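You operate a simulated robot arm through the tools that you are given. There is no shell and no other tool.

You run a simulated robot arm. Do the job below in one go: nothing can be reset, and whatever is moved stays where it is left.

Task
Check both green capsules on the check bench in the size gauge and sort them.
Fine: one already sits in the gauge; FULL goes in the green tray, LOW in the red tub; leave the blue block slid back.

It is judged by the outcome, as a careful person would: the job done as asked, and still so three seconds after it is handed in. It fails if anything else is knocked over, pushed out of place, dropped, spilled or broken.

Robot
A 7-joint arm with a two-finger parallel gripper, fixed in place. Base frame: the origin is on the floor under the middle of its stand, x ahead of it, y to its left, z up. Readings come in m, rad, newtons and seconds.
It reaches about 1.147 m from its shoulder. Its first joint turns from -2.897 to 2.897 rad. Payload 3.43 kg.
The tool frame sits at the grasp point between the pads (the TCP): z along the fingers, y along the line on which they close. The tips reach 0.03 m beyond it. Largest opening 0.094 m; finger width 0.028, thickness 0.01; the body of the gripper, 0.05 by 0.096 m, starts 0.055 m behind the TCP.
Orientation is that of the tool frame in the base frame, as [roll, pitch, yaw] about the fixed x, y, z axes, in that order (R = Rz(yaw) Ry(pitch) Rx(roll)). With the fingers straight down and closing along the base's y, the tool's x points along the base's -x, its y along +y and its z along -z.

Tools
- The arm moves only by the tool arm_command. Its argument "deltas" is one flat list of numbers, 6 for each row, row after row: the shift along the tool's x, y, z in units of 400 mm (1.0 is 400 mm), then the turn, a rotation vector about the tool's x, y, z in units of 45 degrees (1.0 is 45 degrees). In form: [x, y, z, ax, ay, az, x, y, z, ax, ay, az, ...]. A call has 1 to 20 rows; each row is the pose to reach, as a shift and turn from the pose commanded when the call began, along the tool's axes at that moment. "hand" is the closure, from 0 (fully open) to 1 (shut), set as the call begins (left out, the last holds). A call with a number of a shift or a turn outside -1 to 1 is refused whole. Rows are played at 5 a second. More than 0.05 m and 0.15 rad between two rows, or a gripper value outside its range, and nothing of the call is played. A pose out of reach is approached as far as the arm can. The call stops where the force on the tool passes 90 N (or 10 N more than at its start, if that is more) or the arm is blocked; 0.2 s more then pass. The fingers move at their own pace (about 0.045 m/s each) and stop on an object; they squeeze with about 40 N. The grip force told is the motor's: it shows also when the fingers shut on nothing. Time passes only in rows, and 0.2 s behind the last, so rows that repeat a pose let the fingers close. It gives the time, the measured TCP pose, the force on the tool (base axes), the opening and the grip force at its end, in the units of the frame above (readings bear some noise), with the torque about the TCP (base axes, N m) and any sound that the robot's microphone picked up, and new pictures: "views" is both (left out), scene, wrist or none.
- Cameras (640 x 400 px; columns grow to the right, rows downward): "scene" is fixed at [0.4007, 0.4997, 1.4466]; the picture's right is [-0.96, -0.28, 0.00], its down [-0.15, 0.49, -0.86] and it looks along [0.24, -0.82, -0.52] (base axes); focal length 339 px, centre (320, 200). "wrist" rides on the gripper at [0.076, 0.014, -0.102] in the tool frame; the picture's right is [-0.18, 0.98, 0.00], its down [-0.75, -0.14, -0.64] and it looks along [-0.63, -0.12, 0.77] (tool axes); focal length 243 px, centre (320, 200).
- point_at(camera, pixels): for up to 12 pixels [column, row] of the newest picture of that camera ("zoom" is the newest enlarged one), the place [x, y, z] in the base frame of the surface seen there, good to about 0.002 m. No time passes.
- zoom(camera, box): a new picture of the part [left, top, right, bottom] of that camera's present view, enlarged. No time passes.
- sign_off(): hands the job in; it is judged then, once.

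Unless the task says otherwise, let go and move clear before handing in.

The tools are called after ">>>" by a JSON object that holds its "api" and its "payload". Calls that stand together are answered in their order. arm_command: Moves the arm, as the interface text tells. Its arguments: {"type":"object","properties":{"deltas":{"type":"array"},"hand":{"type":"number"},"views":{"type":"string","enum":["both","scene","wrist","none"]}},"required":["deltas"]} The other tools are called the same way: point_at (camera, pixels) gives the place of the surface under pixels of a picture; zoom (camera, box) takes an enlarged picture of a part of a camera's view; sign_off () hands the job in.

At the start:

```text
clock: 0.0
tool_pos: [0.3144, -0.3903, 1.147]
ee_rot: [3.141, -0.003, -3.142]
contact_force: [-0.4, -0.4, 0.1]
ft_torque: [-0.01, -0.04, -0.01]
finger_gap: 0.0941
gripper_force: 0.0
```

scene: 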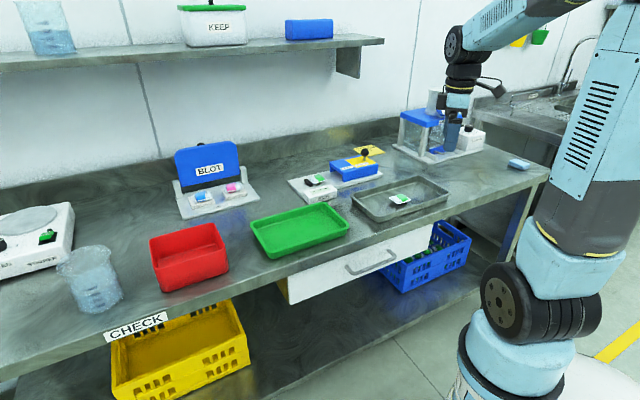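
wrist: 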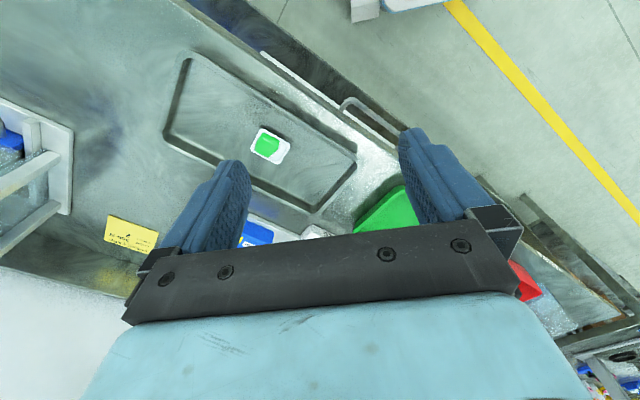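

The scene picture shows the gauge with a blue block near (352,165), a green-and-white capsule near (318,185), and another in a grey tray near (400,198). I'll zoom in for a closer look before moving.

>>> {"api": "zoom", "payload": {"camera": "scene", "box": [280, 135, 400, 210]}}

>>> {"api": "zoom", "payload": {"camera": "scene", "box": [340, 150, 480, 237]}}

>>> {"api": "zoom", "payload": {"camera": "scene", "box": [160, 130, 320, 230]}}

```text
5.33 times, centred on (340, 172) of scene
```

zoom: 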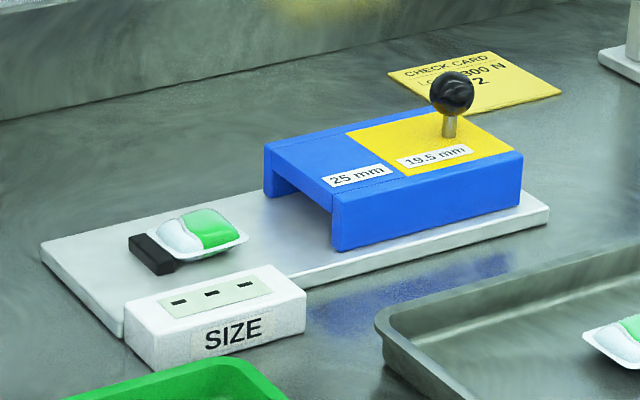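

```text
4.57 times, centred on (410, 194) of scene
```

zoom: 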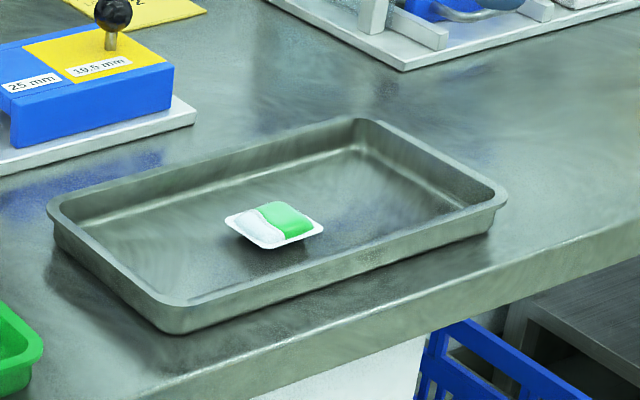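

```text
4.00 times, centred on (240, 180) of scene
```

zoom: 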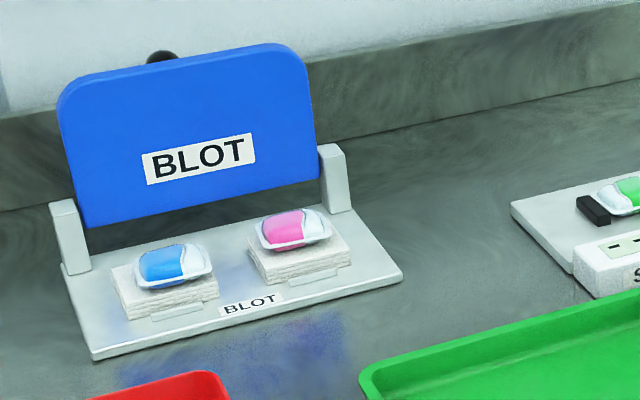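

The gauge is a blue sliding tunnel marked 25 mm and 19.5 mm, with a black knob and a three-mark SIZE display. There is also a CHECK CARD to read, so I'll zoom in on the card and the display.

>>> {"api": "zoom", "payload": {"camera": "scene", "box": [345, 140, 393, 170]}}

>>> {"api": "zoom", "payload": {"camera": "wrist", "box": [90, 205, 170, 255]}}

>>> {"api": "zoom", "payload": {"camera": "scene", "box": [296, 170, 344, 200]}}

>>> {"api": "zoom", "payload": {"camera": "scene", "box": [380, 80, 520, 168]}}

```text
13.33 times, centred on (369, 155) of scene
```

zoom: 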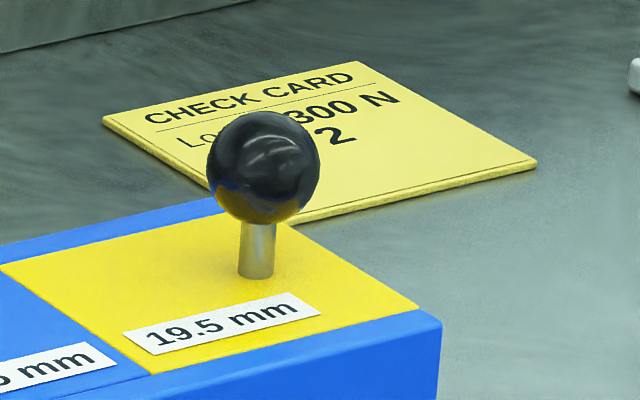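

```text
8.00 times, centred on (130, 230) of wrist
```

zoom: 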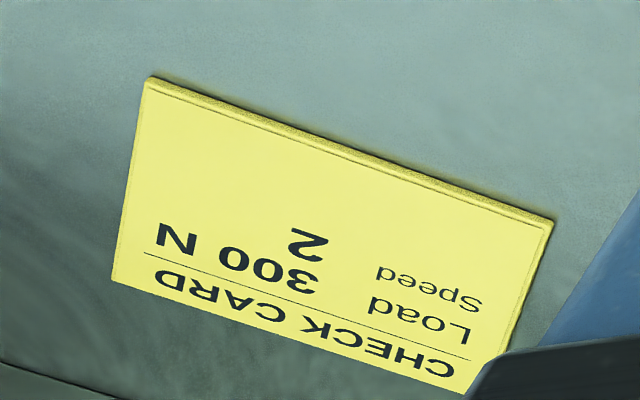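

```text
13.33 times, centred on (320, 185) of scene
```

zoom: 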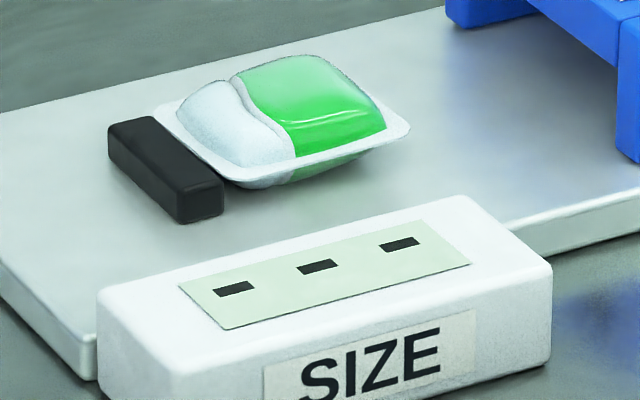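

```text
4.55 times, centred on (450, 124) of scene
```

zoom: 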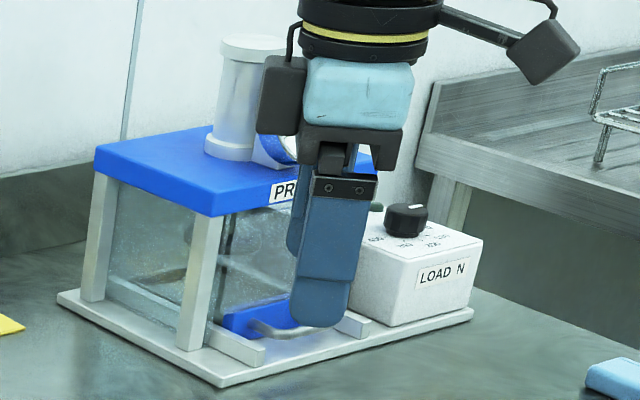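

The display reads "- - -", and the knob on the yellow 19.5 mm section is how the block is slid. Now I'll measure positions of the gauge, capsules and trays.

>>> {"api": "point_at", "payload": {"camera": "zoom", "pixels": [[320, 20]]}}

>>> {"api": "zoom", "payload": {"camera": "scene", "box": [280, 135, 400, 210]}}

```text
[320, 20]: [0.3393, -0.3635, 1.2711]
```

```text
5.33 times, centred on (340, 172) of scene
```

zoom: 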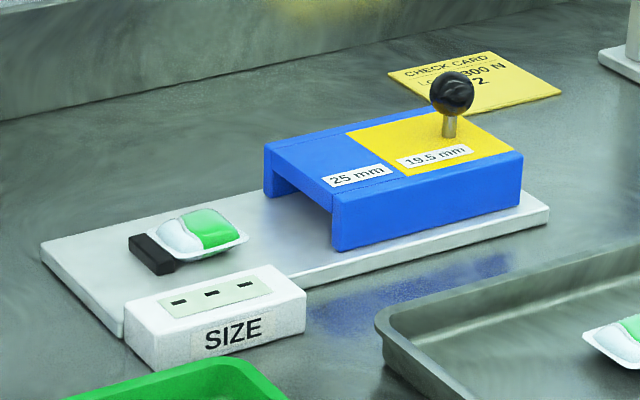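

>>> {"api": "point_at", "payload": {"camera": "zoom", "pixels": [[452, 90], [449, 128], [266, 148], [333, 200], [521, 158], [400, 172], [160, 260], [205, 225], [210, 292], [44, 250], [120, 330], [546, 212]]}}

>>> {"api": "point_at", "payload": {"camera": "scene", "pixels": [[400, 198], [392, 215], [352, 192], [388, 222], [448, 192], [300, 230], [348, 228], [265, 258], [250, 222], [310, 202], [187, 260], [190, 236]]}}

>>> {"api": "point_at", "payload": {"camera": "zoom", "pixels": [[212, 218], [180, 236], [245, 236], [195, 260], [265, 185], [332, 240], [130, 240], [165, 272], [290, 300], [125, 300], [268, 268], [150, 340]]}}

```text
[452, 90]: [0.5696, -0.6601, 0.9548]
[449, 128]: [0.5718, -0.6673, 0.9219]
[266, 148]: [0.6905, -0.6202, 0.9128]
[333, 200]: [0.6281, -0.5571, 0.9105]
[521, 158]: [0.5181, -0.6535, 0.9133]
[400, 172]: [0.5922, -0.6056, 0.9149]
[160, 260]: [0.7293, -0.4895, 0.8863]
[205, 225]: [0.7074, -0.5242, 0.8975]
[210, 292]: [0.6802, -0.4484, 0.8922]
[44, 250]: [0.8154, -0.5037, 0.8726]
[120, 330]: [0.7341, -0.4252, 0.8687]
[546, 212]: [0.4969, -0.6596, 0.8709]
```

```text
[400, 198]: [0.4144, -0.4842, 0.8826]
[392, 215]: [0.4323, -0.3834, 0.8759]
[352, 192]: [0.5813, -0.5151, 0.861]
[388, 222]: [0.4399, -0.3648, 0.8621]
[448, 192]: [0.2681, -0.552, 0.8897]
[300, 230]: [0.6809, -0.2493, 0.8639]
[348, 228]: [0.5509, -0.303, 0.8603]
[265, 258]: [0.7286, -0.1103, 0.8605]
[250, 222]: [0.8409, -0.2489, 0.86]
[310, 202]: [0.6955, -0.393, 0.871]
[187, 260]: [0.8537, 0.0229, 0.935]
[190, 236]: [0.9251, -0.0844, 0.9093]
```

```text
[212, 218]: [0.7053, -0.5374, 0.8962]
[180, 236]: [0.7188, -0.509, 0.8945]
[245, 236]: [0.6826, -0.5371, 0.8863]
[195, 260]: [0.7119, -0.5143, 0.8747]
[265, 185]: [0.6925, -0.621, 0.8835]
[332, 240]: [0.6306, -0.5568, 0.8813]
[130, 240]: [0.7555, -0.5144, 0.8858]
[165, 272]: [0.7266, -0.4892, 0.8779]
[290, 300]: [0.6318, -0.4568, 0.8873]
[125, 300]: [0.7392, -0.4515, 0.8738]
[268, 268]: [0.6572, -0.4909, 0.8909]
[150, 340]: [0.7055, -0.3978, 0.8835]
```

The block's front edge runs from (0.690,-0.620) to (0.628,-0.557), so the gauge sits at about 45° in the base frame. The knob ball is near (0.570,-0.660,0.955). Next I'll measure the shelf, backsplash and trays for clearance.

>>> {"api": "point_at", "payload": {"camera": "scene", "pixels": [[384, 40], [345, 70], [200, 50], [545, 172], [400, 236], [286, 287], [370, 135], [250, 150], [430, 150], [360, 48], [500, 185], [440, 60]]}}

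>>> {"api": "zoom", "payload": {"camera": "scene", "box": [140, 190, 360, 300]}}

```text
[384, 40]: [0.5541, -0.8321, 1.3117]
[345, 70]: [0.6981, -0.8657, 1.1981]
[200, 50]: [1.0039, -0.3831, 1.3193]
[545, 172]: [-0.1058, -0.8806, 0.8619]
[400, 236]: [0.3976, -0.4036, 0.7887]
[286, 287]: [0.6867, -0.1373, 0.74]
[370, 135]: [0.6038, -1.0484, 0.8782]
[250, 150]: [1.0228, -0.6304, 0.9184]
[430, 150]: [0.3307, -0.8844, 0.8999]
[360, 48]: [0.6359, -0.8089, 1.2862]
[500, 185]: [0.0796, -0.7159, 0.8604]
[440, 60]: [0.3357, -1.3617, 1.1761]
```

```text
2.91 times, centred on (250, 245) of scene
```

zoom: 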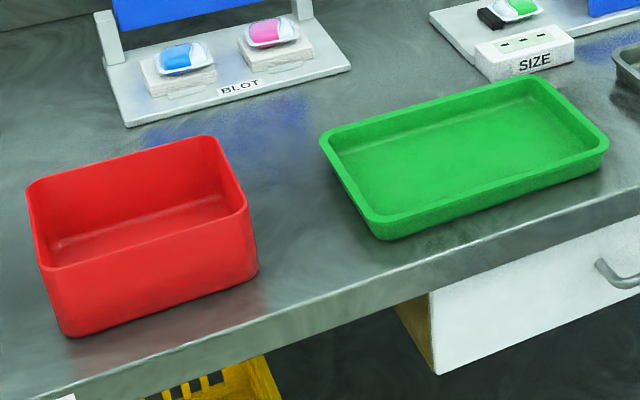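

The bench runs diagonally at about 45°, with the shelf edge behind at z≈1.3, well clear of the knob at (0.570,-0.660). I'll move above the knob, turning 45° so the fingers close across the slide and the wrist camera looks along it toward the capsule.

>>> {"api": "arm_command", "payload": {"deltas": [-0.0533, -0.0563, 0.0183, 0, 0, -0.0833, -0.1065, -0.1125, 0.0367, 0, 0, -0.1667, -0.1598, -0.1688, 0.055, 0, 0, -0.25, -0.213, -0.225, 0.0733, 0, 0, -0.3333, -0.2663, -0.2813, 0.0917, 0, 0, -0.4167, -0.3195, -0.3375, 0.11, 0, 0, -0.5, -0.3728, -0.3938, 0.1283, 0, 0, -0.5833, -0.426, -0.45, 0.1467, 0, 0, -0.6667, -0.4793, -0.5063, 0.165, 0, 0, -0.75, -0.5325, -0.5625, 0.1833, 0, 0, -0.8333, -0.5858, -0.6188, 0.2017, 0, 0, -0.9167, -0.639, -0.675, 0.22, 0, 0, -1.0, -0.639, -0.675, 0.22, 0, 0, -1.0], "hand": 0}}

```text
clock: 2.8
tool_pos: [0.573, -0.6604, 1.0596]
ee_rot: [3.141, 0.0, -2.355]
contact_force: [-0.3, 0.1, -1.0]
ft_torque: [0.01, 0.02, 0.01]
finger_gap: 0.094
gripper_force: 0.1
```

scene: 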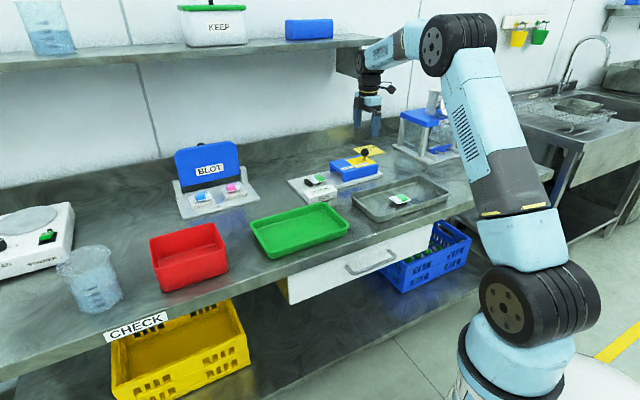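
wrist: 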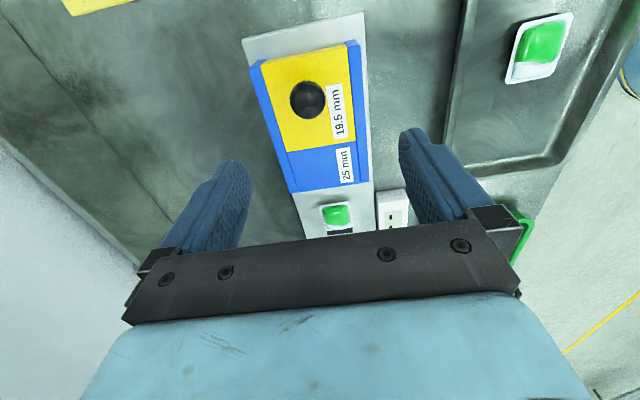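

The wrist view shows the knob at (308,99), block corners near (250,68) and (358,42), and the capsule at (336,214). I'll measure these accurately from here.

>>> {"api": "zoom", "payload": {"camera": "wrist", "box": [230, 10, 420, 240]}}

>>> {"api": "point_at", "payload": {"camera": "wrist", "pixels": [[308, 99], [300, 82], [252, 68], [357, 42], [367, 180], [291, 190], [246, 42], [362, 14], [372, 190], [336, 214], [395, 218], [288, 98]]}}

```text
1.74 times, centred on (325, 125) of wrist
```

zoom: 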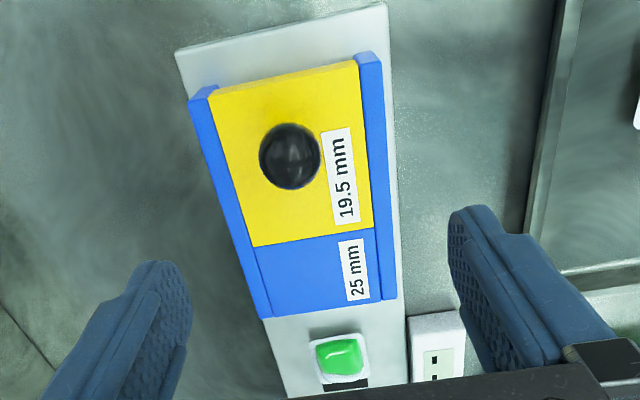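

```text
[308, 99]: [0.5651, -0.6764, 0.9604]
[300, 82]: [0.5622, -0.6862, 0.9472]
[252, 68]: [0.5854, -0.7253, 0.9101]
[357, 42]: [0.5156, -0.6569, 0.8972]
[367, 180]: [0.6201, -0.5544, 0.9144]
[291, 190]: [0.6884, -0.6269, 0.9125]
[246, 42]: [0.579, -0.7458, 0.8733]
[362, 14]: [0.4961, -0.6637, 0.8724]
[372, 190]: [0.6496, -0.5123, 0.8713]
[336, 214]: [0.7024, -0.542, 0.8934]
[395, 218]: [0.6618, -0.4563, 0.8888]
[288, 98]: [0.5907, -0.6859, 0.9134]
```

The slide axis points along about (0.71,0.70), and the ball centre comes out at about (0.5705,-0.6745,0.947). I'll lower the open fingers around the ball, keeping the tips above the block top at z 0.914.

>>> {"api": "arm_command", "payload": {"deltas": [0.0293, -0.0205, 0.0, 0, 0, 0, 0.0293, -0.0205, 0.06, 0, 0, 0, 0.0293, -0.0205, 0.12, 0, 0, 0, 0.0293, -0.0205, 0.18, 0, 0, 0, 0.0293, -0.0205, 0.23, 0, 0, 0, 0.0293, -0.0205, 0.265, 0, 0, 0, 0.0293, -0.0205, 0.265, 0, 0, 0]}}

```text
clock: 4.4
tool_pos: [0.5694, -0.6725, 0.9535]
ee_rot: [-3.14, -0.001, -2.357]
contact_force: [-0.3, -0.9, -0.5]
ft_torque: [-0.03, 0.01, 0.0]
finger_gap: 0.094
gripper_force: 0.2
```

scene: 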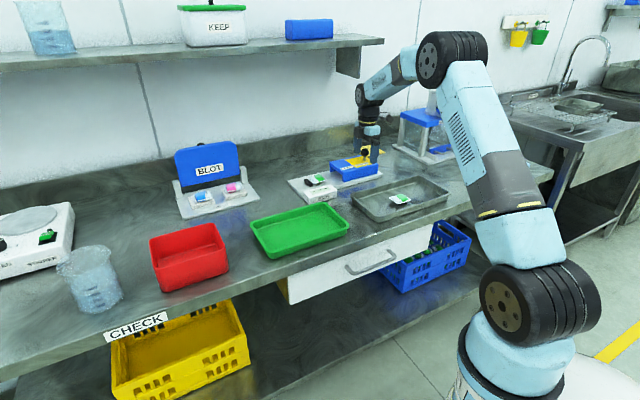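
wrist: 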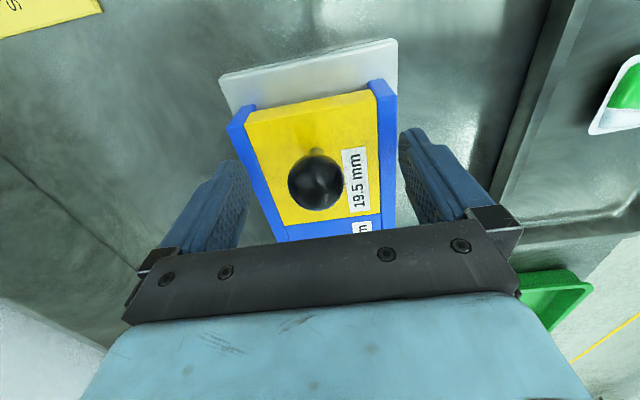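

The ball sits at (315,182), almost exactly at the grasp point and between the pads. I'll close on it.

>>> {"api": "arm_command", "payload": {"deltas": [0, 0, 0, 0, 0, 0, 0, 0, 0, 0, 0, 0, 0, 0, 0, 0, 0, 0, 0, 0, 0, 0, 0, 0, 0, 0, 0, 0, 0, 0], "hand": 1}}

```text
clock: 5.6
tool_pos: [0.5719, -0.6734, 0.9528]
ee_rot: [-3.139, 0.0, -2.356]
contact_force: [23.7, -23.4, 0.2]
ft_torque: [-0.26, -0.28, 0.03]
finger_gap: 0.0312
gripper_force: 39.8
```

scene: 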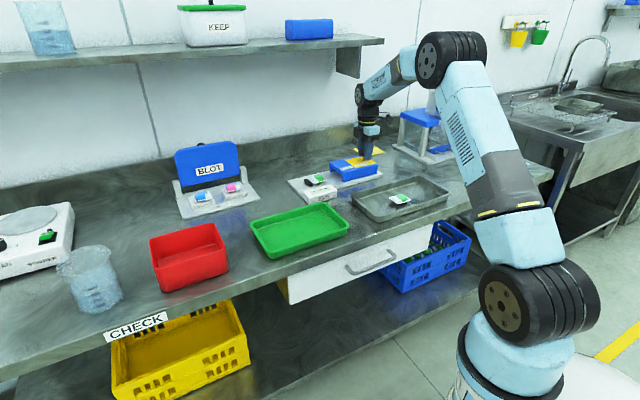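
wrist: 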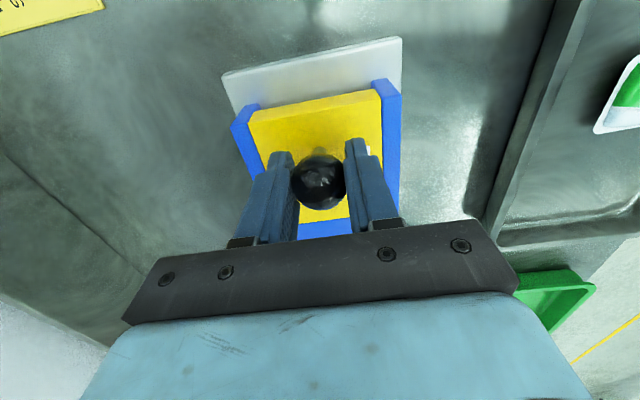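

Grip is firm at a 0.031 m gap, but there is about 33 N of sideways load, so the ball sits slightly to the tool's -y. I'll shift the hand about 1.5 mm that way to relieve it.

>>> {"api": "arm_command", "payload": {"deltas": [0, -0.002, 0, 0, 0, 0, 0, -0.004, 0, 0, 0, 0, 0, -0.004, 0, 0, 0, 0], "views": "wrist"}}

```text
clock: 6.4
tool_pos: [0.5709, -0.6752, 0.954]
ee_rot: [3.141, 0.001, -2.356]
contact_force: [19.4, -9.2, 5.6]
ft_torque: [-0.15, 0.12, -0.02]
finger_gap: 0.0313
gripper_force: 44.9
```

wrist: 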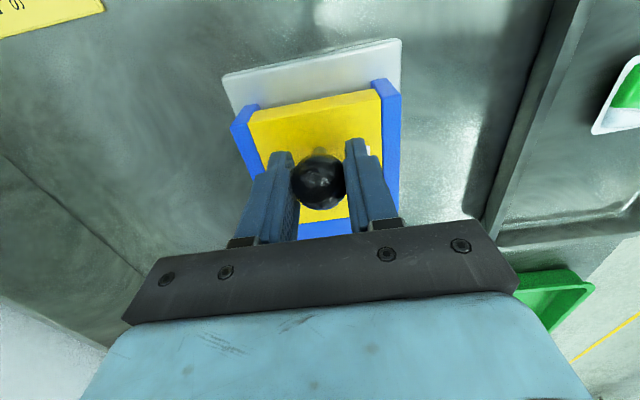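

The sideways load dropped to about 20 N, so the direction is right. I'll shift roughly 2 mm more the same way.

>>> {"api": "arm_command", "payload": {"deltas": [0, -0.003, 0, 0, 0, 0, 0, -0.0055, 0, 0, 0, 0, 0, -0.0055, 0, 0, 0, 0], "views": "none"}}

```text
clock: 7.2
tool_pos: [0.5703, -0.6747, 0.9525]
ee_rot: [3.138, 0.0, -2.357]
contact_force: [-3.4, 22.2, 3.4]
ft_torque: [0.35, 0.2, 0.01]
finger_gap: 0.0311
gripper_force: 45.2
```

It overshot slightly: now about 18 N the other way, or roughly 17 N/mm. I'll go back 1.1 mm to centre it, with a tiny forward shift along the slide.

>>> {"api": "arm_command", "payload": {"deltas": [-0.001, 0.0026, 0, 0, 0, 0, -0.002, 0.0026, 0, 0, 0, 0, -0.002, 0.0026, 0, 0, 0, 0], "views": "none"}}

```text
clock: 8.0
tool_pos: [0.5705, -0.6747, 0.9533]
ee_rot: [3.137, 0.001, -2.356]
contact_force: [-3.8, 11.6, -5.3]
ft_torque: [0.15, -0.15, -0.04]
finger_gap: 0.0311
gripper_force: 45.5
```

The lateral load is down to about 11 N, which is acceptable. I'll start sliding the block gently toward the capsule, 30 mm first, watching the force.

>>> {"api": "arm_command", "payload": {"deltas": [-0.015, 0.0008, 0, 0, 0, 0, -0.03, 0.0008, 0, 0, 0, 0, -0.045, 0.0008, 0, 0, 0, 0, -0.06, 0.0008, 0, 0, 0, 0, -0.075, 0.0008, 0, 0, 0, 0, -0.075, 0.0008, 0, 0, 0, 0], "views": "both"}}

```text
clock: 9.4
tool_pos: [0.5909, -0.6535, 0.9521]
ee_rot: [-3.141, 0.001, -2.355]
contact_force: [-1.0, 1.1, -1.6]
ft_torque: [-0.05, 0.02, 0.05]
finger_gap: 0.0313
gripper_force: 45.1
```

scene: 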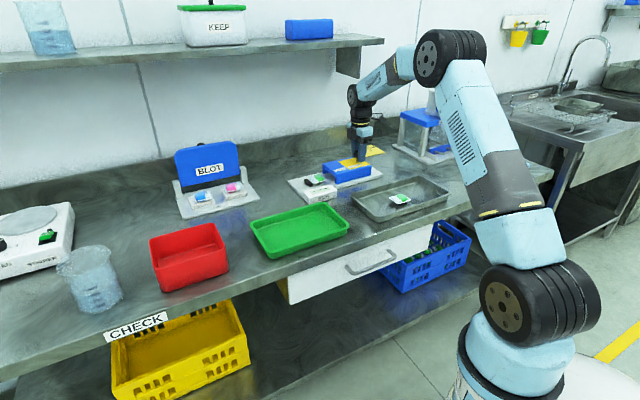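
wrist: 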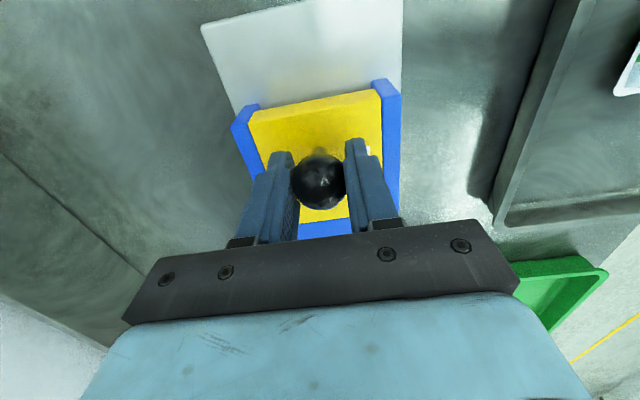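

The block moved 30 mm with almost no resistance (about 1 N). I'll zoom to check alignment with the capsule and the display.

>>> {"api": "zoom", "payload": {"camera": "scene", "box": [280, 135, 400, 210]}}

```text
5.33 times, centred on (340, 172) of scene
```

zoom: 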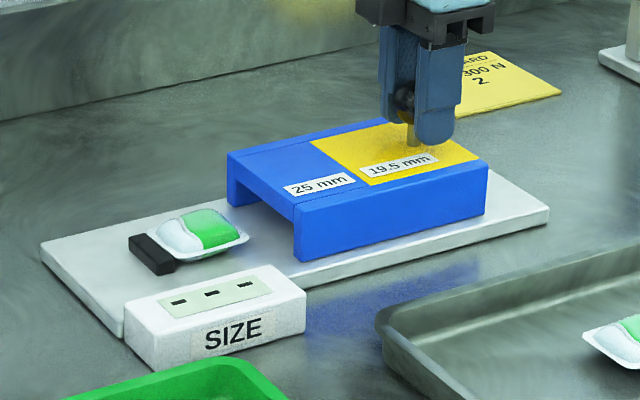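

The tunnel opening lines up with the capsule and the display still reads "- - -". I'll continue 18 mm to just before the capsule's edge.

>>> {"api": "arm_command", "payload": {"deltas": [-0.0125, 0, 0, 0, 0, 0, -0.025, 0, 0, 0, 0, 0, -0.0375, -0.0002, 0, 0, 0, 0, -0.045, -0.0003, 0, 0, 0, 0, -0.045, -0.0003, 0, 0, 0, 0], "views": "scene"}}

>>> {"api": "zoom", "payload": {"camera": "scene", "box": [290, 150, 370, 205]}}

```text
clock: 10.6
tool_pos: [0.6057, -0.6394, 0.9523]
ee_rot: [3.141, 0.0, -2.356]
contact_force: [2.6, -3.5, -1.6]
ft_torque: [-0.2, 0.01, -0.04]
finger_gap: 0.0312
gripper_force: 45.5
```

scene: 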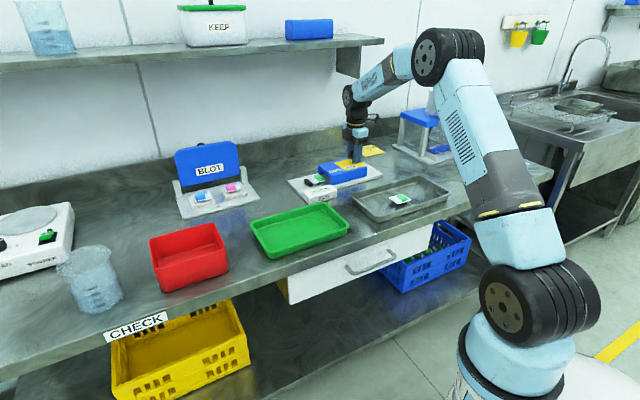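

```text
7.27 times, centred on (330, 178) of scene
```

zoom: 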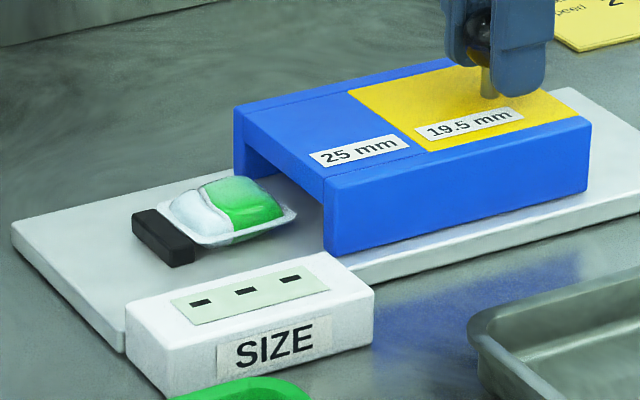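

The block edge is now right at the capsule's near flange, with no contact force. I'll advance in short, slow steps.

>>> {"api": "arm_command", "payload": {"deltas": [-0.006, 0, 0, 0, 0, 0, -0.012, 0, 0, 0, 0, 0, -0.018, 0, 0, 0, 0, 0, -0.018, 0, 0, 0, 0, 0], "views": "scene"}}

>>> {"api": "zoom", "payload": {"camera": "scene", "box": [290, 150, 370, 205]}}

```text
clock: 11.6
tool_pos: [0.6087, -0.634, 0.953]
ee_rot: [3.139, 0.0, -2.358]
contact_force: [-6.4, 6.6, -6.6]
ft_torque: [0.12, 0.1, -0.13]
finger_gap: 0.0312
gripper_force: 45.1
```

scene: 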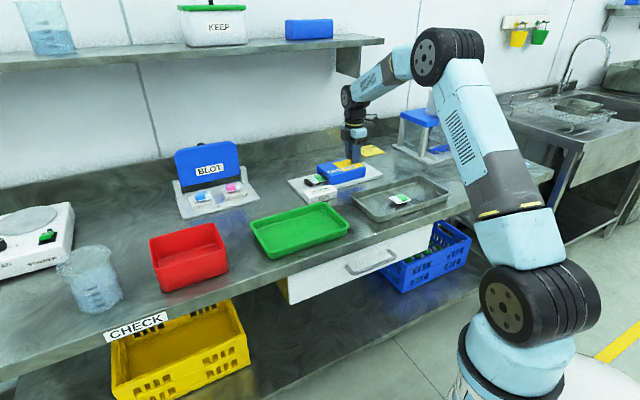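

```text
7.27 times, centred on (330, 178) of scene
```

zoom: 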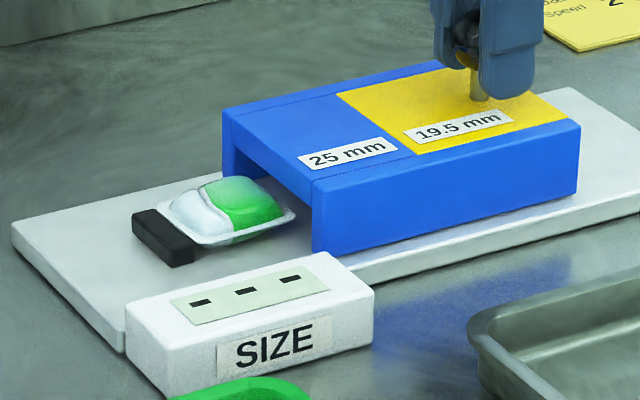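

There is no resistance along the slide, only about 9 N of side load from the guide, so I'll trim that with +0.4 mm in y. Then I'll continue another 12 mm slowly.

>>> {"api": "arm_command", "payload": {"deltas": [-0.006, 0.001, 0, 0, 0, 0, -0.012, 0.001, 0, 0, 0, 0, -0.018, 0.001, 0, 0, 0, 0, -0.024, 0.001, 0, 0, 0, 0, -0.03, 0.001, 0, 0, 0, 0, -0.03, 0.001, 0, 0, 0, 0], "views": "scene"}}

>>> {"api": "zoom", "payload": {"camera": "scene", "box": [290, 150, 370, 205]}}

```text
clock: 13.0
tool_pos: [0.6178, -0.6267, 0.9518]
ee_rot: [3.14, -0.002, -2.358]
contact_force: [0.2, 0.2, -12.9]
ft_torque: [-0.11, -0.06, 0.11]
finger_gap: 0.0313
gripper_force: 44.8
```

scene: 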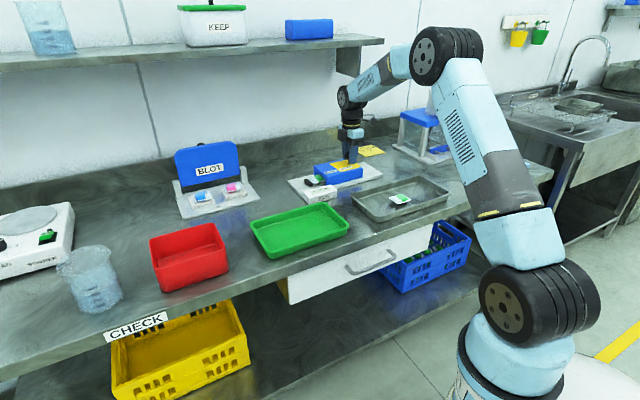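

```text
7.27 times, centred on (330, 178) of scene
```

zoom: 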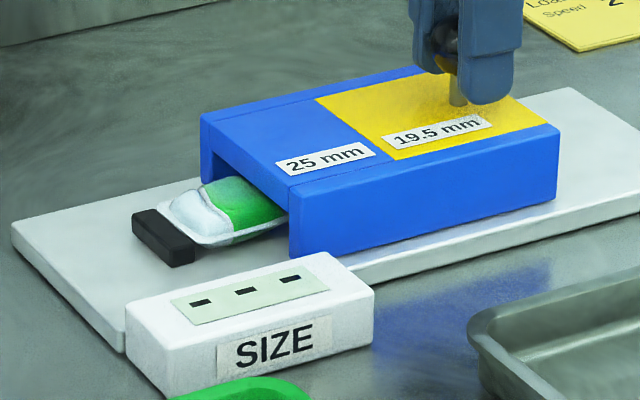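

The 25 mm section passes over the capsule freely, though there is a small vertical pull of -13 N, so I'll trim down 0.6 mm. Then I'll carry on slowly.

>>> {"api": "arm_command", "payload": {"deltas": [-0.005, 0.0, 0.0015, 0, 0, 0, -0.01, 0.0, 0.0015, 0, 0, 0, -0.015, 0.0, 0.0015, 0, 0, 0, -0.02, 0.0, 0.0015, 0, 0, 0, -0.02, 0.0, 0.0015, 0, 0, 0], "views": "scene"}}

>>> {"api": "zoom", "payload": {"camera": "scene", "box": [290, 150, 370, 205]}}

```text
clock: 14.2
tool_pos: [0.6235, -0.6205, 0.9534]
ee_rot: [3.14, 0.001, -2.356]
contact_force: [3.5, -3.6, -8.5]
ft_torque: [-0.08, 0.01, -0.12]
finger_gap: 0.0312
gripper_force: 44.6
```

scene: 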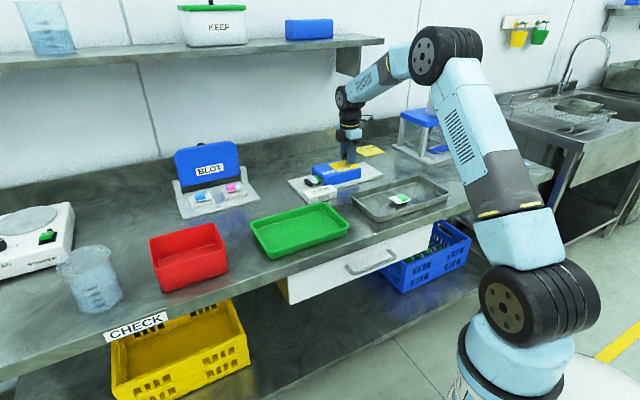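

```text
7.27 times, centred on (330, 178) of scene
```

zoom: 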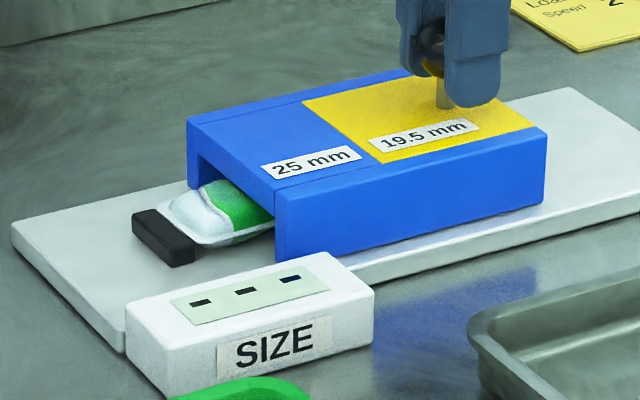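

Still no resistance along the slide, with about 75 mm travelled. I'll keep advancing in small steps and watch for the step meeting the capsule.

>>> {"api": "arm_command", "payload": {"deltas": [-0.005, -0.0003, 0.001, 0, 0, 0, -0.01, -0.0003, 0.001, 0, 0, 0, -0.015, -0.0003, 0.001, 0, 0, 0, -0.02, -0.0003, 0.001, 0, 0, 0, -0.02, -0.0003, 0.001, 0, 0, 0], "views": "scene"}}

>>> {"api": "zoom", "payload": {"camera": "scene", "box": [290, 150, 370, 205]}}

```text
clock: 15.4
tool_pos: [0.629, -0.6139, 0.9523]
ee_rot: [3.14, -0.001, -2.356]
contact_force: [0.4, -2.3, 6.8]
ft_torque: [-0.05, 0.08, 0.0]
finger_gap: 0.0311
gripper_force: 46.0
```

scene: 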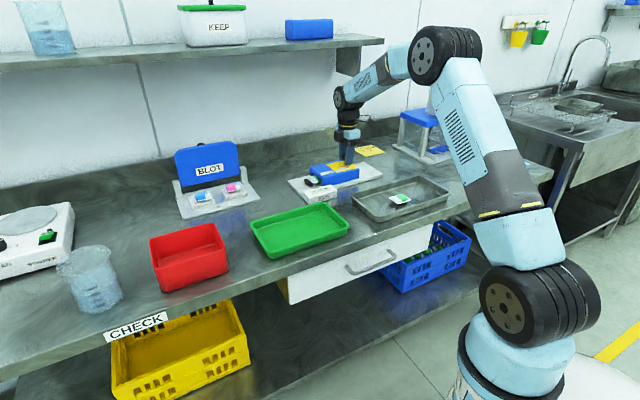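

```text
7.27 times, centred on (330, 178) of scene
```

zoom: 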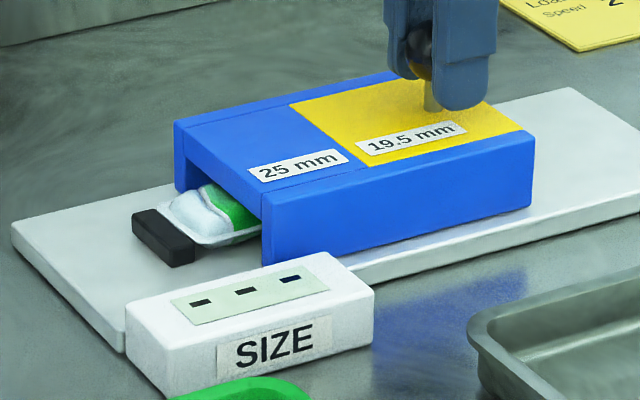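

About 83 mm travelled and still free. I'll continue in 8 mm moves.

>>> {"api": "arm_command", "payload": {"deltas": [-0.005, -0.0003, -0.0003, 0, 0, 0, -0.01, -0.0003, -0.0003, 0, 0, 0, -0.015, -0.0003, -0.0003, 0, 0, 0, -0.02, -0.0003, -0.0003, 0, 0, 0, -0.02, -0.0003, -0.0003, 0, 0, 0], "views": "scene"}}

>>> {"api": "zoom", "payload": {"camera": "scene", "box": [290, 150, 370, 205]}}

```text
clock: 16.6
tool_pos: [0.635, -0.6085, 0.9524]
ee_rot: [3.141, -0.001, -2.354]
contact_force: [3.4, -3.5, 6.4]
ft_torque: [-0.09, 0.03, -0.05]
finger_gap: 0.0314
gripper_force: 45.2
```

scene: 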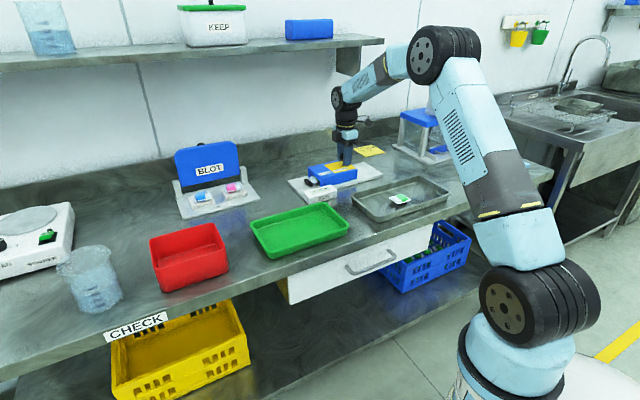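

```text
7.27 times, centred on (330, 178) of scene
```

zoom: 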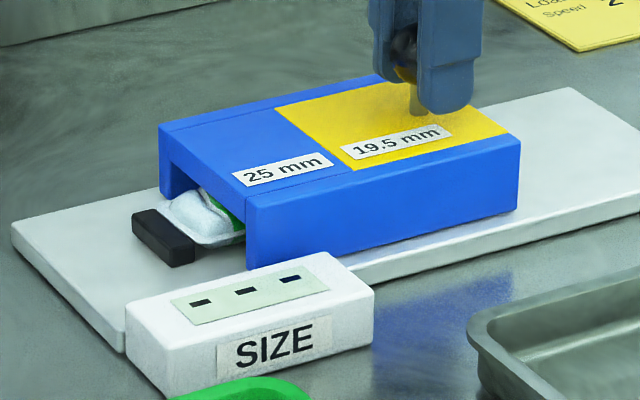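

91 mm travelled and still free. From here I'll use smaller moves, since the step should soon reach the capsule.

>>> {"api": "arm_command", "payload": {"deltas": [-0.004, -0.0003, -0.0003, 0, 0, 0, -0.008, -0.0003, -0.0003, 0, 0, 0, -0.012, -0.0003, -0.0003, 0, 0, 0, -0.012, -0.0003, -0.0003, 0, 0, 0], "views": "scene"}}

>>> {"api": "zoom", "payload": {"camera": "scene", "box": [290, 150, 370, 205]}}

```text
clock: 17.6
tool_pos: [0.6387, -0.6062, 0.9541]
ee_rot: [3.141, -0.001, -2.355]
contact_force: [1.8, -1.0, 5.6]
ft_torque: [-0.05, 0.03, -0.09]
finger_gap: 0.0312
gripper_force: 45.0
```

scene: 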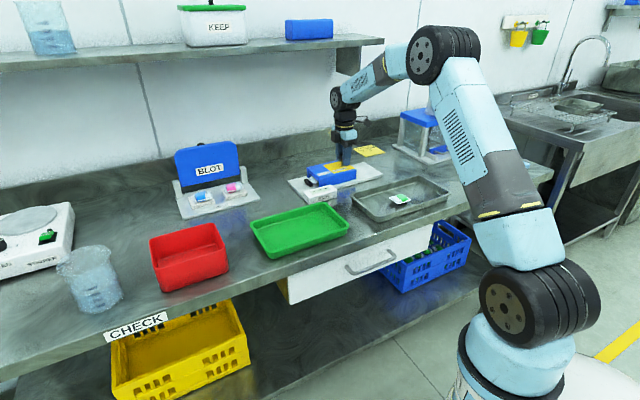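

```text
7.27 times, centred on (330, 178) of scene
```

zoom: 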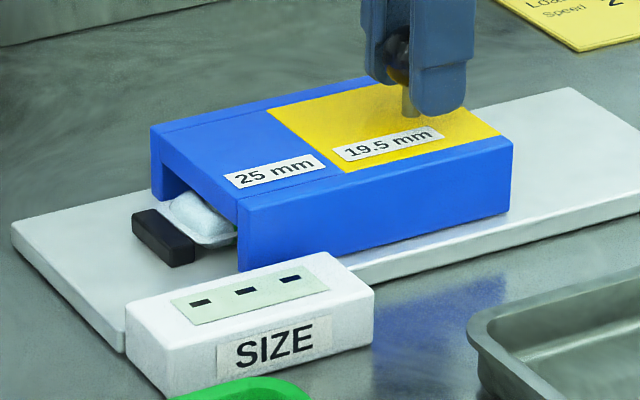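

Still free at about 96 mm. I'll take another 5 mm.

>>> {"api": "arm_command", "payload": {"deltas": [-0.004, -0.0003, -0.0003, 0, 0, 0, -0.008, -0.0003, -0.0003, 0, 0, 0, -0.012, -0.0003, -0.0003, 0, 0, 0, -0.012, -0.0003, -0.0003, 0, 0, 0], "views": "none"}}

>>> {"api": "zoom", "payload": {"camera": "scene", "box": [290, 150, 370, 205]}}

```text
clock: 18.6
tool_pos: [0.6421, -0.6024, 0.9535]
ee_rot: [-3.141, 0.0, -2.358]
contact_force: [-0.1, -0.2, 9.6]
ft_torque: [0.02, 0.06, 0.04]
finger_gap: 0.0311
gripper_force: 45.3
```

```text
7.27 times, centred on (330, 178) of scene
```

zoom: 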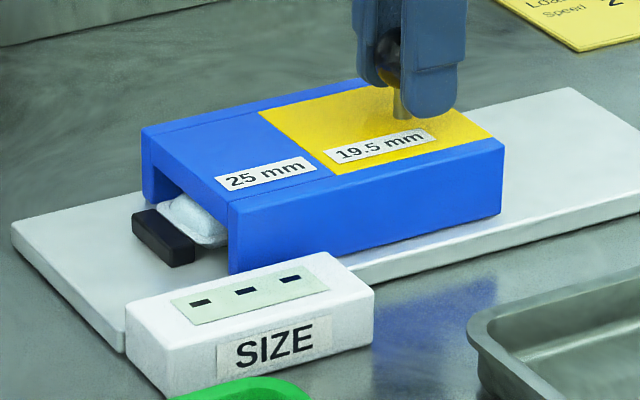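

No slide resistance yet, about 100 mm travelled. I'll continue 4 mm with tiny rows and trim the slight downward press.

>>> {"api": "arm_command", "payload": {"deltas": [-0.003, 0, -0.001, 0, 0, 0, -0.006, 0, -0.001, 0, 0, 0, -0.01, 0, -0.001, 0, 0, 0, -0.01, 0, -0.001, 0, 0, 0], "views": "none"}}

>>> {"api": "zoom", "payload": {"camera": "scene", "box": [290, 150, 370, 205]}}

```text
clock: 19.6
tool_pos: [0.6442, -0.601, 0.9533]
ee_rot: [3.141, 0.0, -2.357]
contact_force: [1.0, -1.0, 2.5]
ft_torque: [-0.04, 0.02, -0.02]
finger_gap: 0.0312
gripper_force: 45.2
```

```text
7.27 times, centred on (330, 178) of scene
```

zoom: 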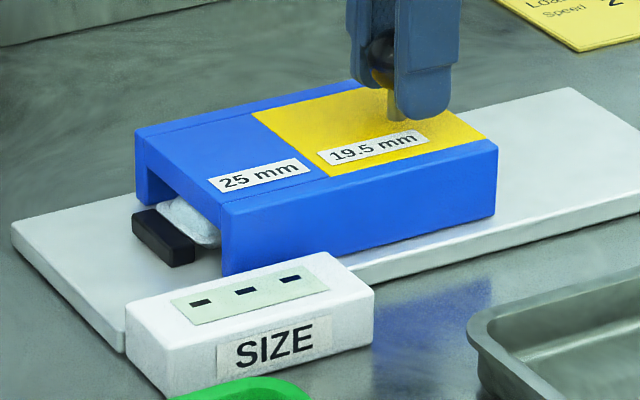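

Still free at 104 mm. Another 4 mm.

>>> {"api": "arm_command", "payload": {"deltas": [-0.003, 0, 0, 0, 0, 0, -0.006, 0, 0, 0, 0, 0, -0.01, 0, 0, 0, 0, 0, -0.01, 0, 0, 0, 0, 0], "views": "none"}}

>>> {"api": "zoom", "payload": {"camera": "scene", "box": [290, 150, 370, 205]}}

```text
clock: 20.6
tool_pos: [0.6463, -0.5967, 0.9538]
ee_rot: [-3.14, 0.001, -2.355]
contact_force: [-4.4, 5.1, 5.4]
ft_torque: [0.05, 0.13, -0.07]
finger_gap: 0.0315
gripper_force: 44.7
```

```text
7.27 times, centred on (330, 178) of scene
```

zoom: 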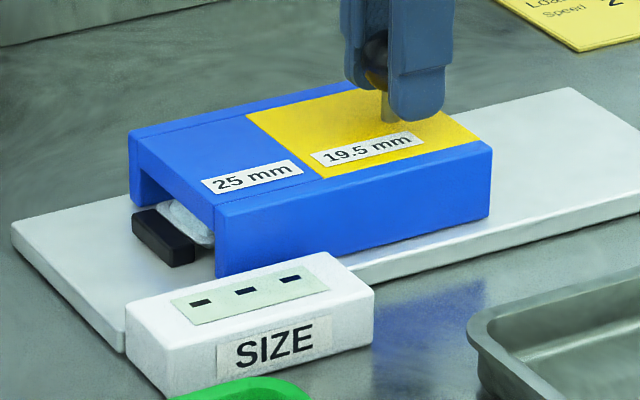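

Still free at about 108 mm, with the display unchanged. Another 4 mm.

>>> {"api": "arm_command", "payload": {"deltas": [-0.003, 0.0003, 0, 0, 0, 0, -0.006, 0.0003, 0, 0, 0, 0, -0.01, 0.0003, 0, 0, 0, 0, -0.01, 0.0003, 0, 0, 0, 0], "views": "none"}}

>>> {"api": "zoom", "payload": {"camera": "scene", "box": [290, 150, 370, 205]}}

```text
clock: 21.6
tool_pos: [0.6506, -0.5927, 0.9532]
ee_rot: [-3.141, 0.0, -2.357]
contact_force: [-4.1, 4.1, -1.1]
ft_torque: [-0.01, 0.01, -0.08]
finger_gap: 0.0312
gripper_force: 45.2
```

```text
7.27 times, centred on (330, 178) of scene
```

zoom: 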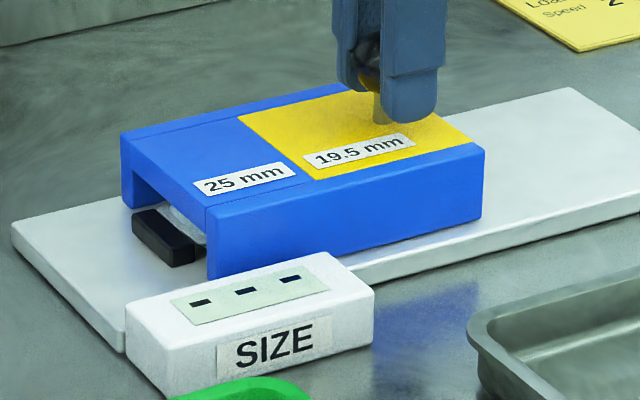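

Still free at about 113 mm. Another 4 mm.

>>> {"api": "arm_command", "payload": {"deltas": [-0.003, 0.0003, 0, 0, 0, 0, -0.006, 0.0003, 0, 0, 0, 0, -0.01, 0.0003, 0, 0, 0, 0, -0.01, 0.0003, 0, 0, 0, 0], "views": "none"}}

>>> {"api": "zoom", "payload": {"camera": "scene", "box": [290, 150, 370, 205]}}

```text
clock: 22.6
tool_pos: [0.6541, -0.5901, 0.9536]
ee_rot: [-3.141, -0.001, -2.357]
contact_force: [-0.3, 0.3, 1.2]
ft_torque: [-0.03, -0.05, -0.06]
finger_gap: 0.0313
gripper_force: 45.5
```

```text
7.27 times, centred on (330, 178) of scene
```

zoom: 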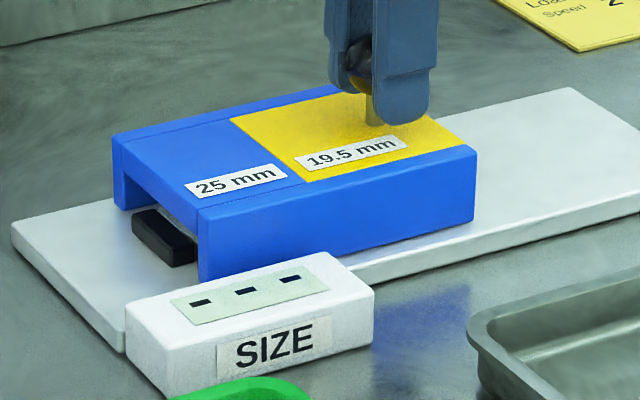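

Still free at about 118 mm; only the black stop is visible in front of the tunnel now. Another 4 mm.

>>> {"api": "arm_command", "payload": {"deltas": [-0.003, 0, 0, 0, 0, 0, -0.006, 0, 0, 0, 0, 0, -0.01, 0, 0, 0, 0, 0, -0.01, 0, 0, 0, 0, 0], "views": "none"}}

>>> {"api": "zoom", "payload": {"camera": "scene", "box": [290, 150, 370, 205]}}

```text
clock: 23.6
tool_pos: [0.6561, -0.5892, 0.9535]
ee_rot: [3.141, 0.001, -2.357]
contact_force: [-2.3, -0.6, -4.5]
ft_torque: [-0.1, 0.08, -0.01]
finger_gap: 0.0314
gripper_force: 45.1
```

```text
7.27 times, centred on (330, 178) of scene
```

zoom: 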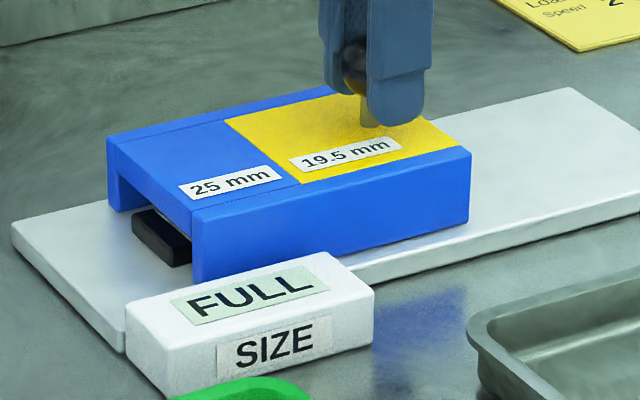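

The display now reads FULL, and the hand moved only about 2 mm of the 4 mm commanded, so the block has likely met the capsule. I'll hold still for a second to confirm the reading.

>>> {"api": "arm_command", "payload": {"deltas": [0, 0, 0, 0, 0, 0, 0, 0, 0, 0, 0, 0, 0, 0, 0, 0, 0, 0, 0, 0, 0, 0, 0, 0], "views": "wrist"}}

>>> {"api": "zoom", "payload": {"camera": "scene", "box": [290, 150, 370, 205]}}

```text
clock: 24.6
tool_pos: [0.6548, -0.589, 0.9525]
ee_rot: [3.14, 0.0, -2.357]
contact_force: [-2.6, 2.8, -6.9]
ft_torque: [-0.01, 0.02, 0.03]
finger_gap: 0.0314
gripper_force: 45.0
```

wrist: 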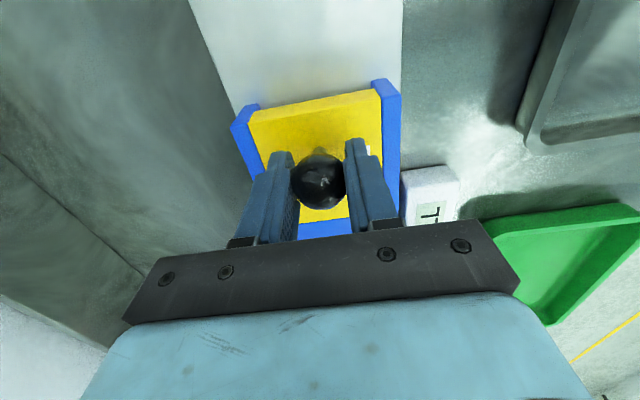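

```text
7.27 times, centred on (330, 178) of scene
```

zoom: 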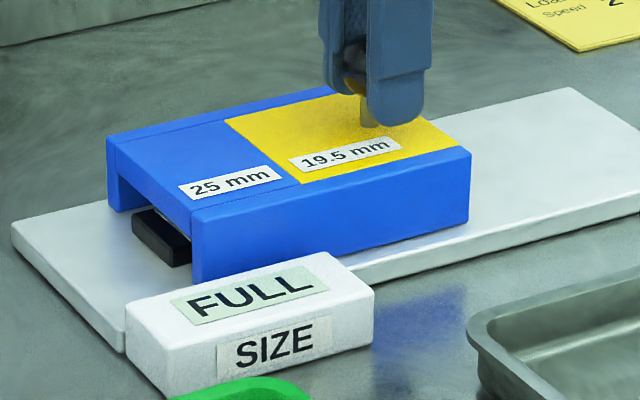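

FULL holds steady, but the force along the slide is near zero, so I want to be sure the block is truly stopped by the capsule and not just passing through. I'll nudge 1 mm further and watch the force.

>>> {"api": "arm_command", "payload": {"deltas": [-0.0015, 0, 0, 0, 0, 0, -0.003, 0, 0, 0, 0, 0, -0.003, 0, 0, 0, 0, 0], "views": "none"}}

>>> {"api": "zoom", "payload": {"camera": "scene", "box": [290, 150, 370, 205]}}

```text
clock: 25.4
tool_pos: [0.6561, -0.5894, 0.953]
ee_rot: [3.14, 0.0, -2.354]
contact_force: [-7.0, 4.6, -8.7]
ft_torque: [-0.02, 0.12, -0.06]
finger_gap: 0.0314
gripper_force: 44.8
```

```text
7.27 times, centred on (330, 178) of scene
```

zoom: 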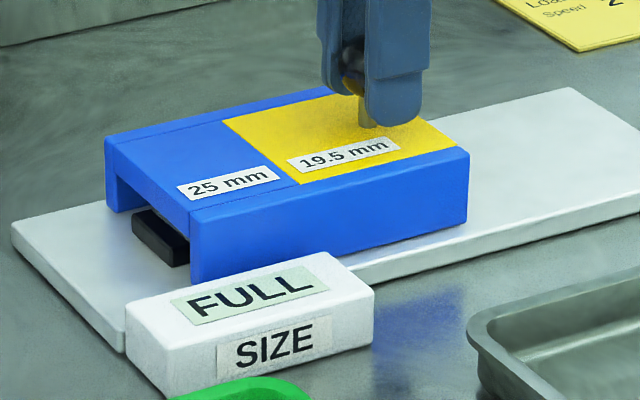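

The block shifted a hair and the force stayed small (about -2 N along the slide), so this isn't conclusive. I'll add another 1.2 mm.

>>> {"api": "arm_command", "payload": {"deltas": [-0.0015, 0.0005, 0, 0, 0, 0, -0.003, 0.0005, 0, 0, 0, 0, -0.003, 0.0005, 0, 0, 0, 0], "views": "none"}}

>>> {"api": "zoom", "payload": {"camera": "scene", "box": [290, 150, 370, 205]}}

```text
clock: 26.2
tool_pos: [0.6572, -0.5876, 0.9542]
ee_rot: [3.141, -0.001, -2.357]
contact_force: [-8.3, -1.9, -4.8]
ft_torque: [-0.16, 0.25, -0.11]
finger_gap: 0.0315
gripper_force: 45.3
```

```text
7.27 times, centred on (330, 178) of scene
```

zoom: 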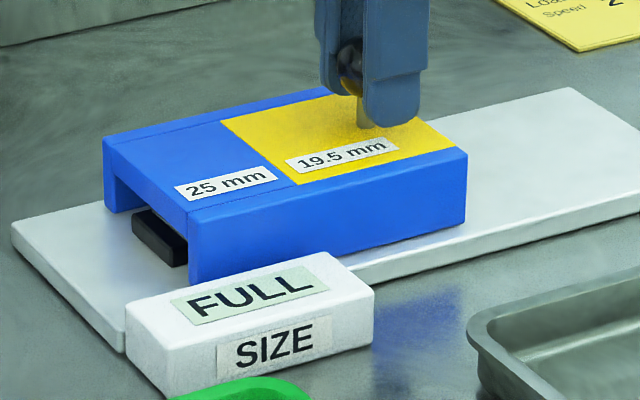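

Resistance is rising (now about -7 N along the slide). One more 1.2 mm nudge should settle whether it's a real stop.

>>> {"api": "arm_command", "payload": {"deltas": [-0.0015, 0.0, 0, 0, 0, 0, -0.003, 0.0, 0, 0, 0, 0, -0.003, 0.0, 0, 0, 0, 0], "views": "none"}}

>>> {"api": "zoom", "payload": {"camera": "scene", "box": [290, 150, 370, 205]}}

```text
clock: 27.0
tool_pos: [0.6559, -0.5864, 0.9524]
ee_rot: [3.14, -0.001, -2.358]
contact_force: [-15.7, -10.5, -9.7]
ft_torque: [-0.39, 0.35, -0.11]
finger_gap: 0.0313
gripper_force: 44.9
```

```text
7.27 times, centred on (330, 178) of scene
```

zoom: 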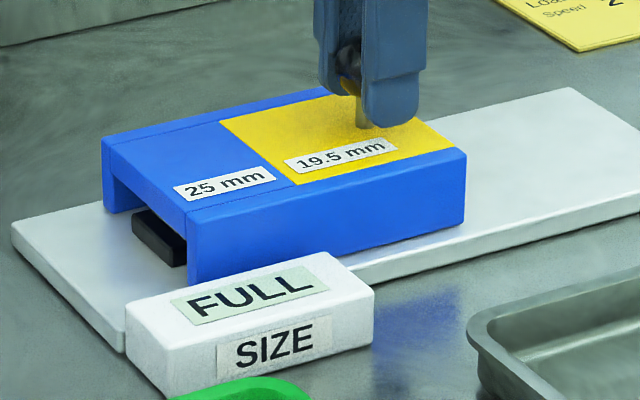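

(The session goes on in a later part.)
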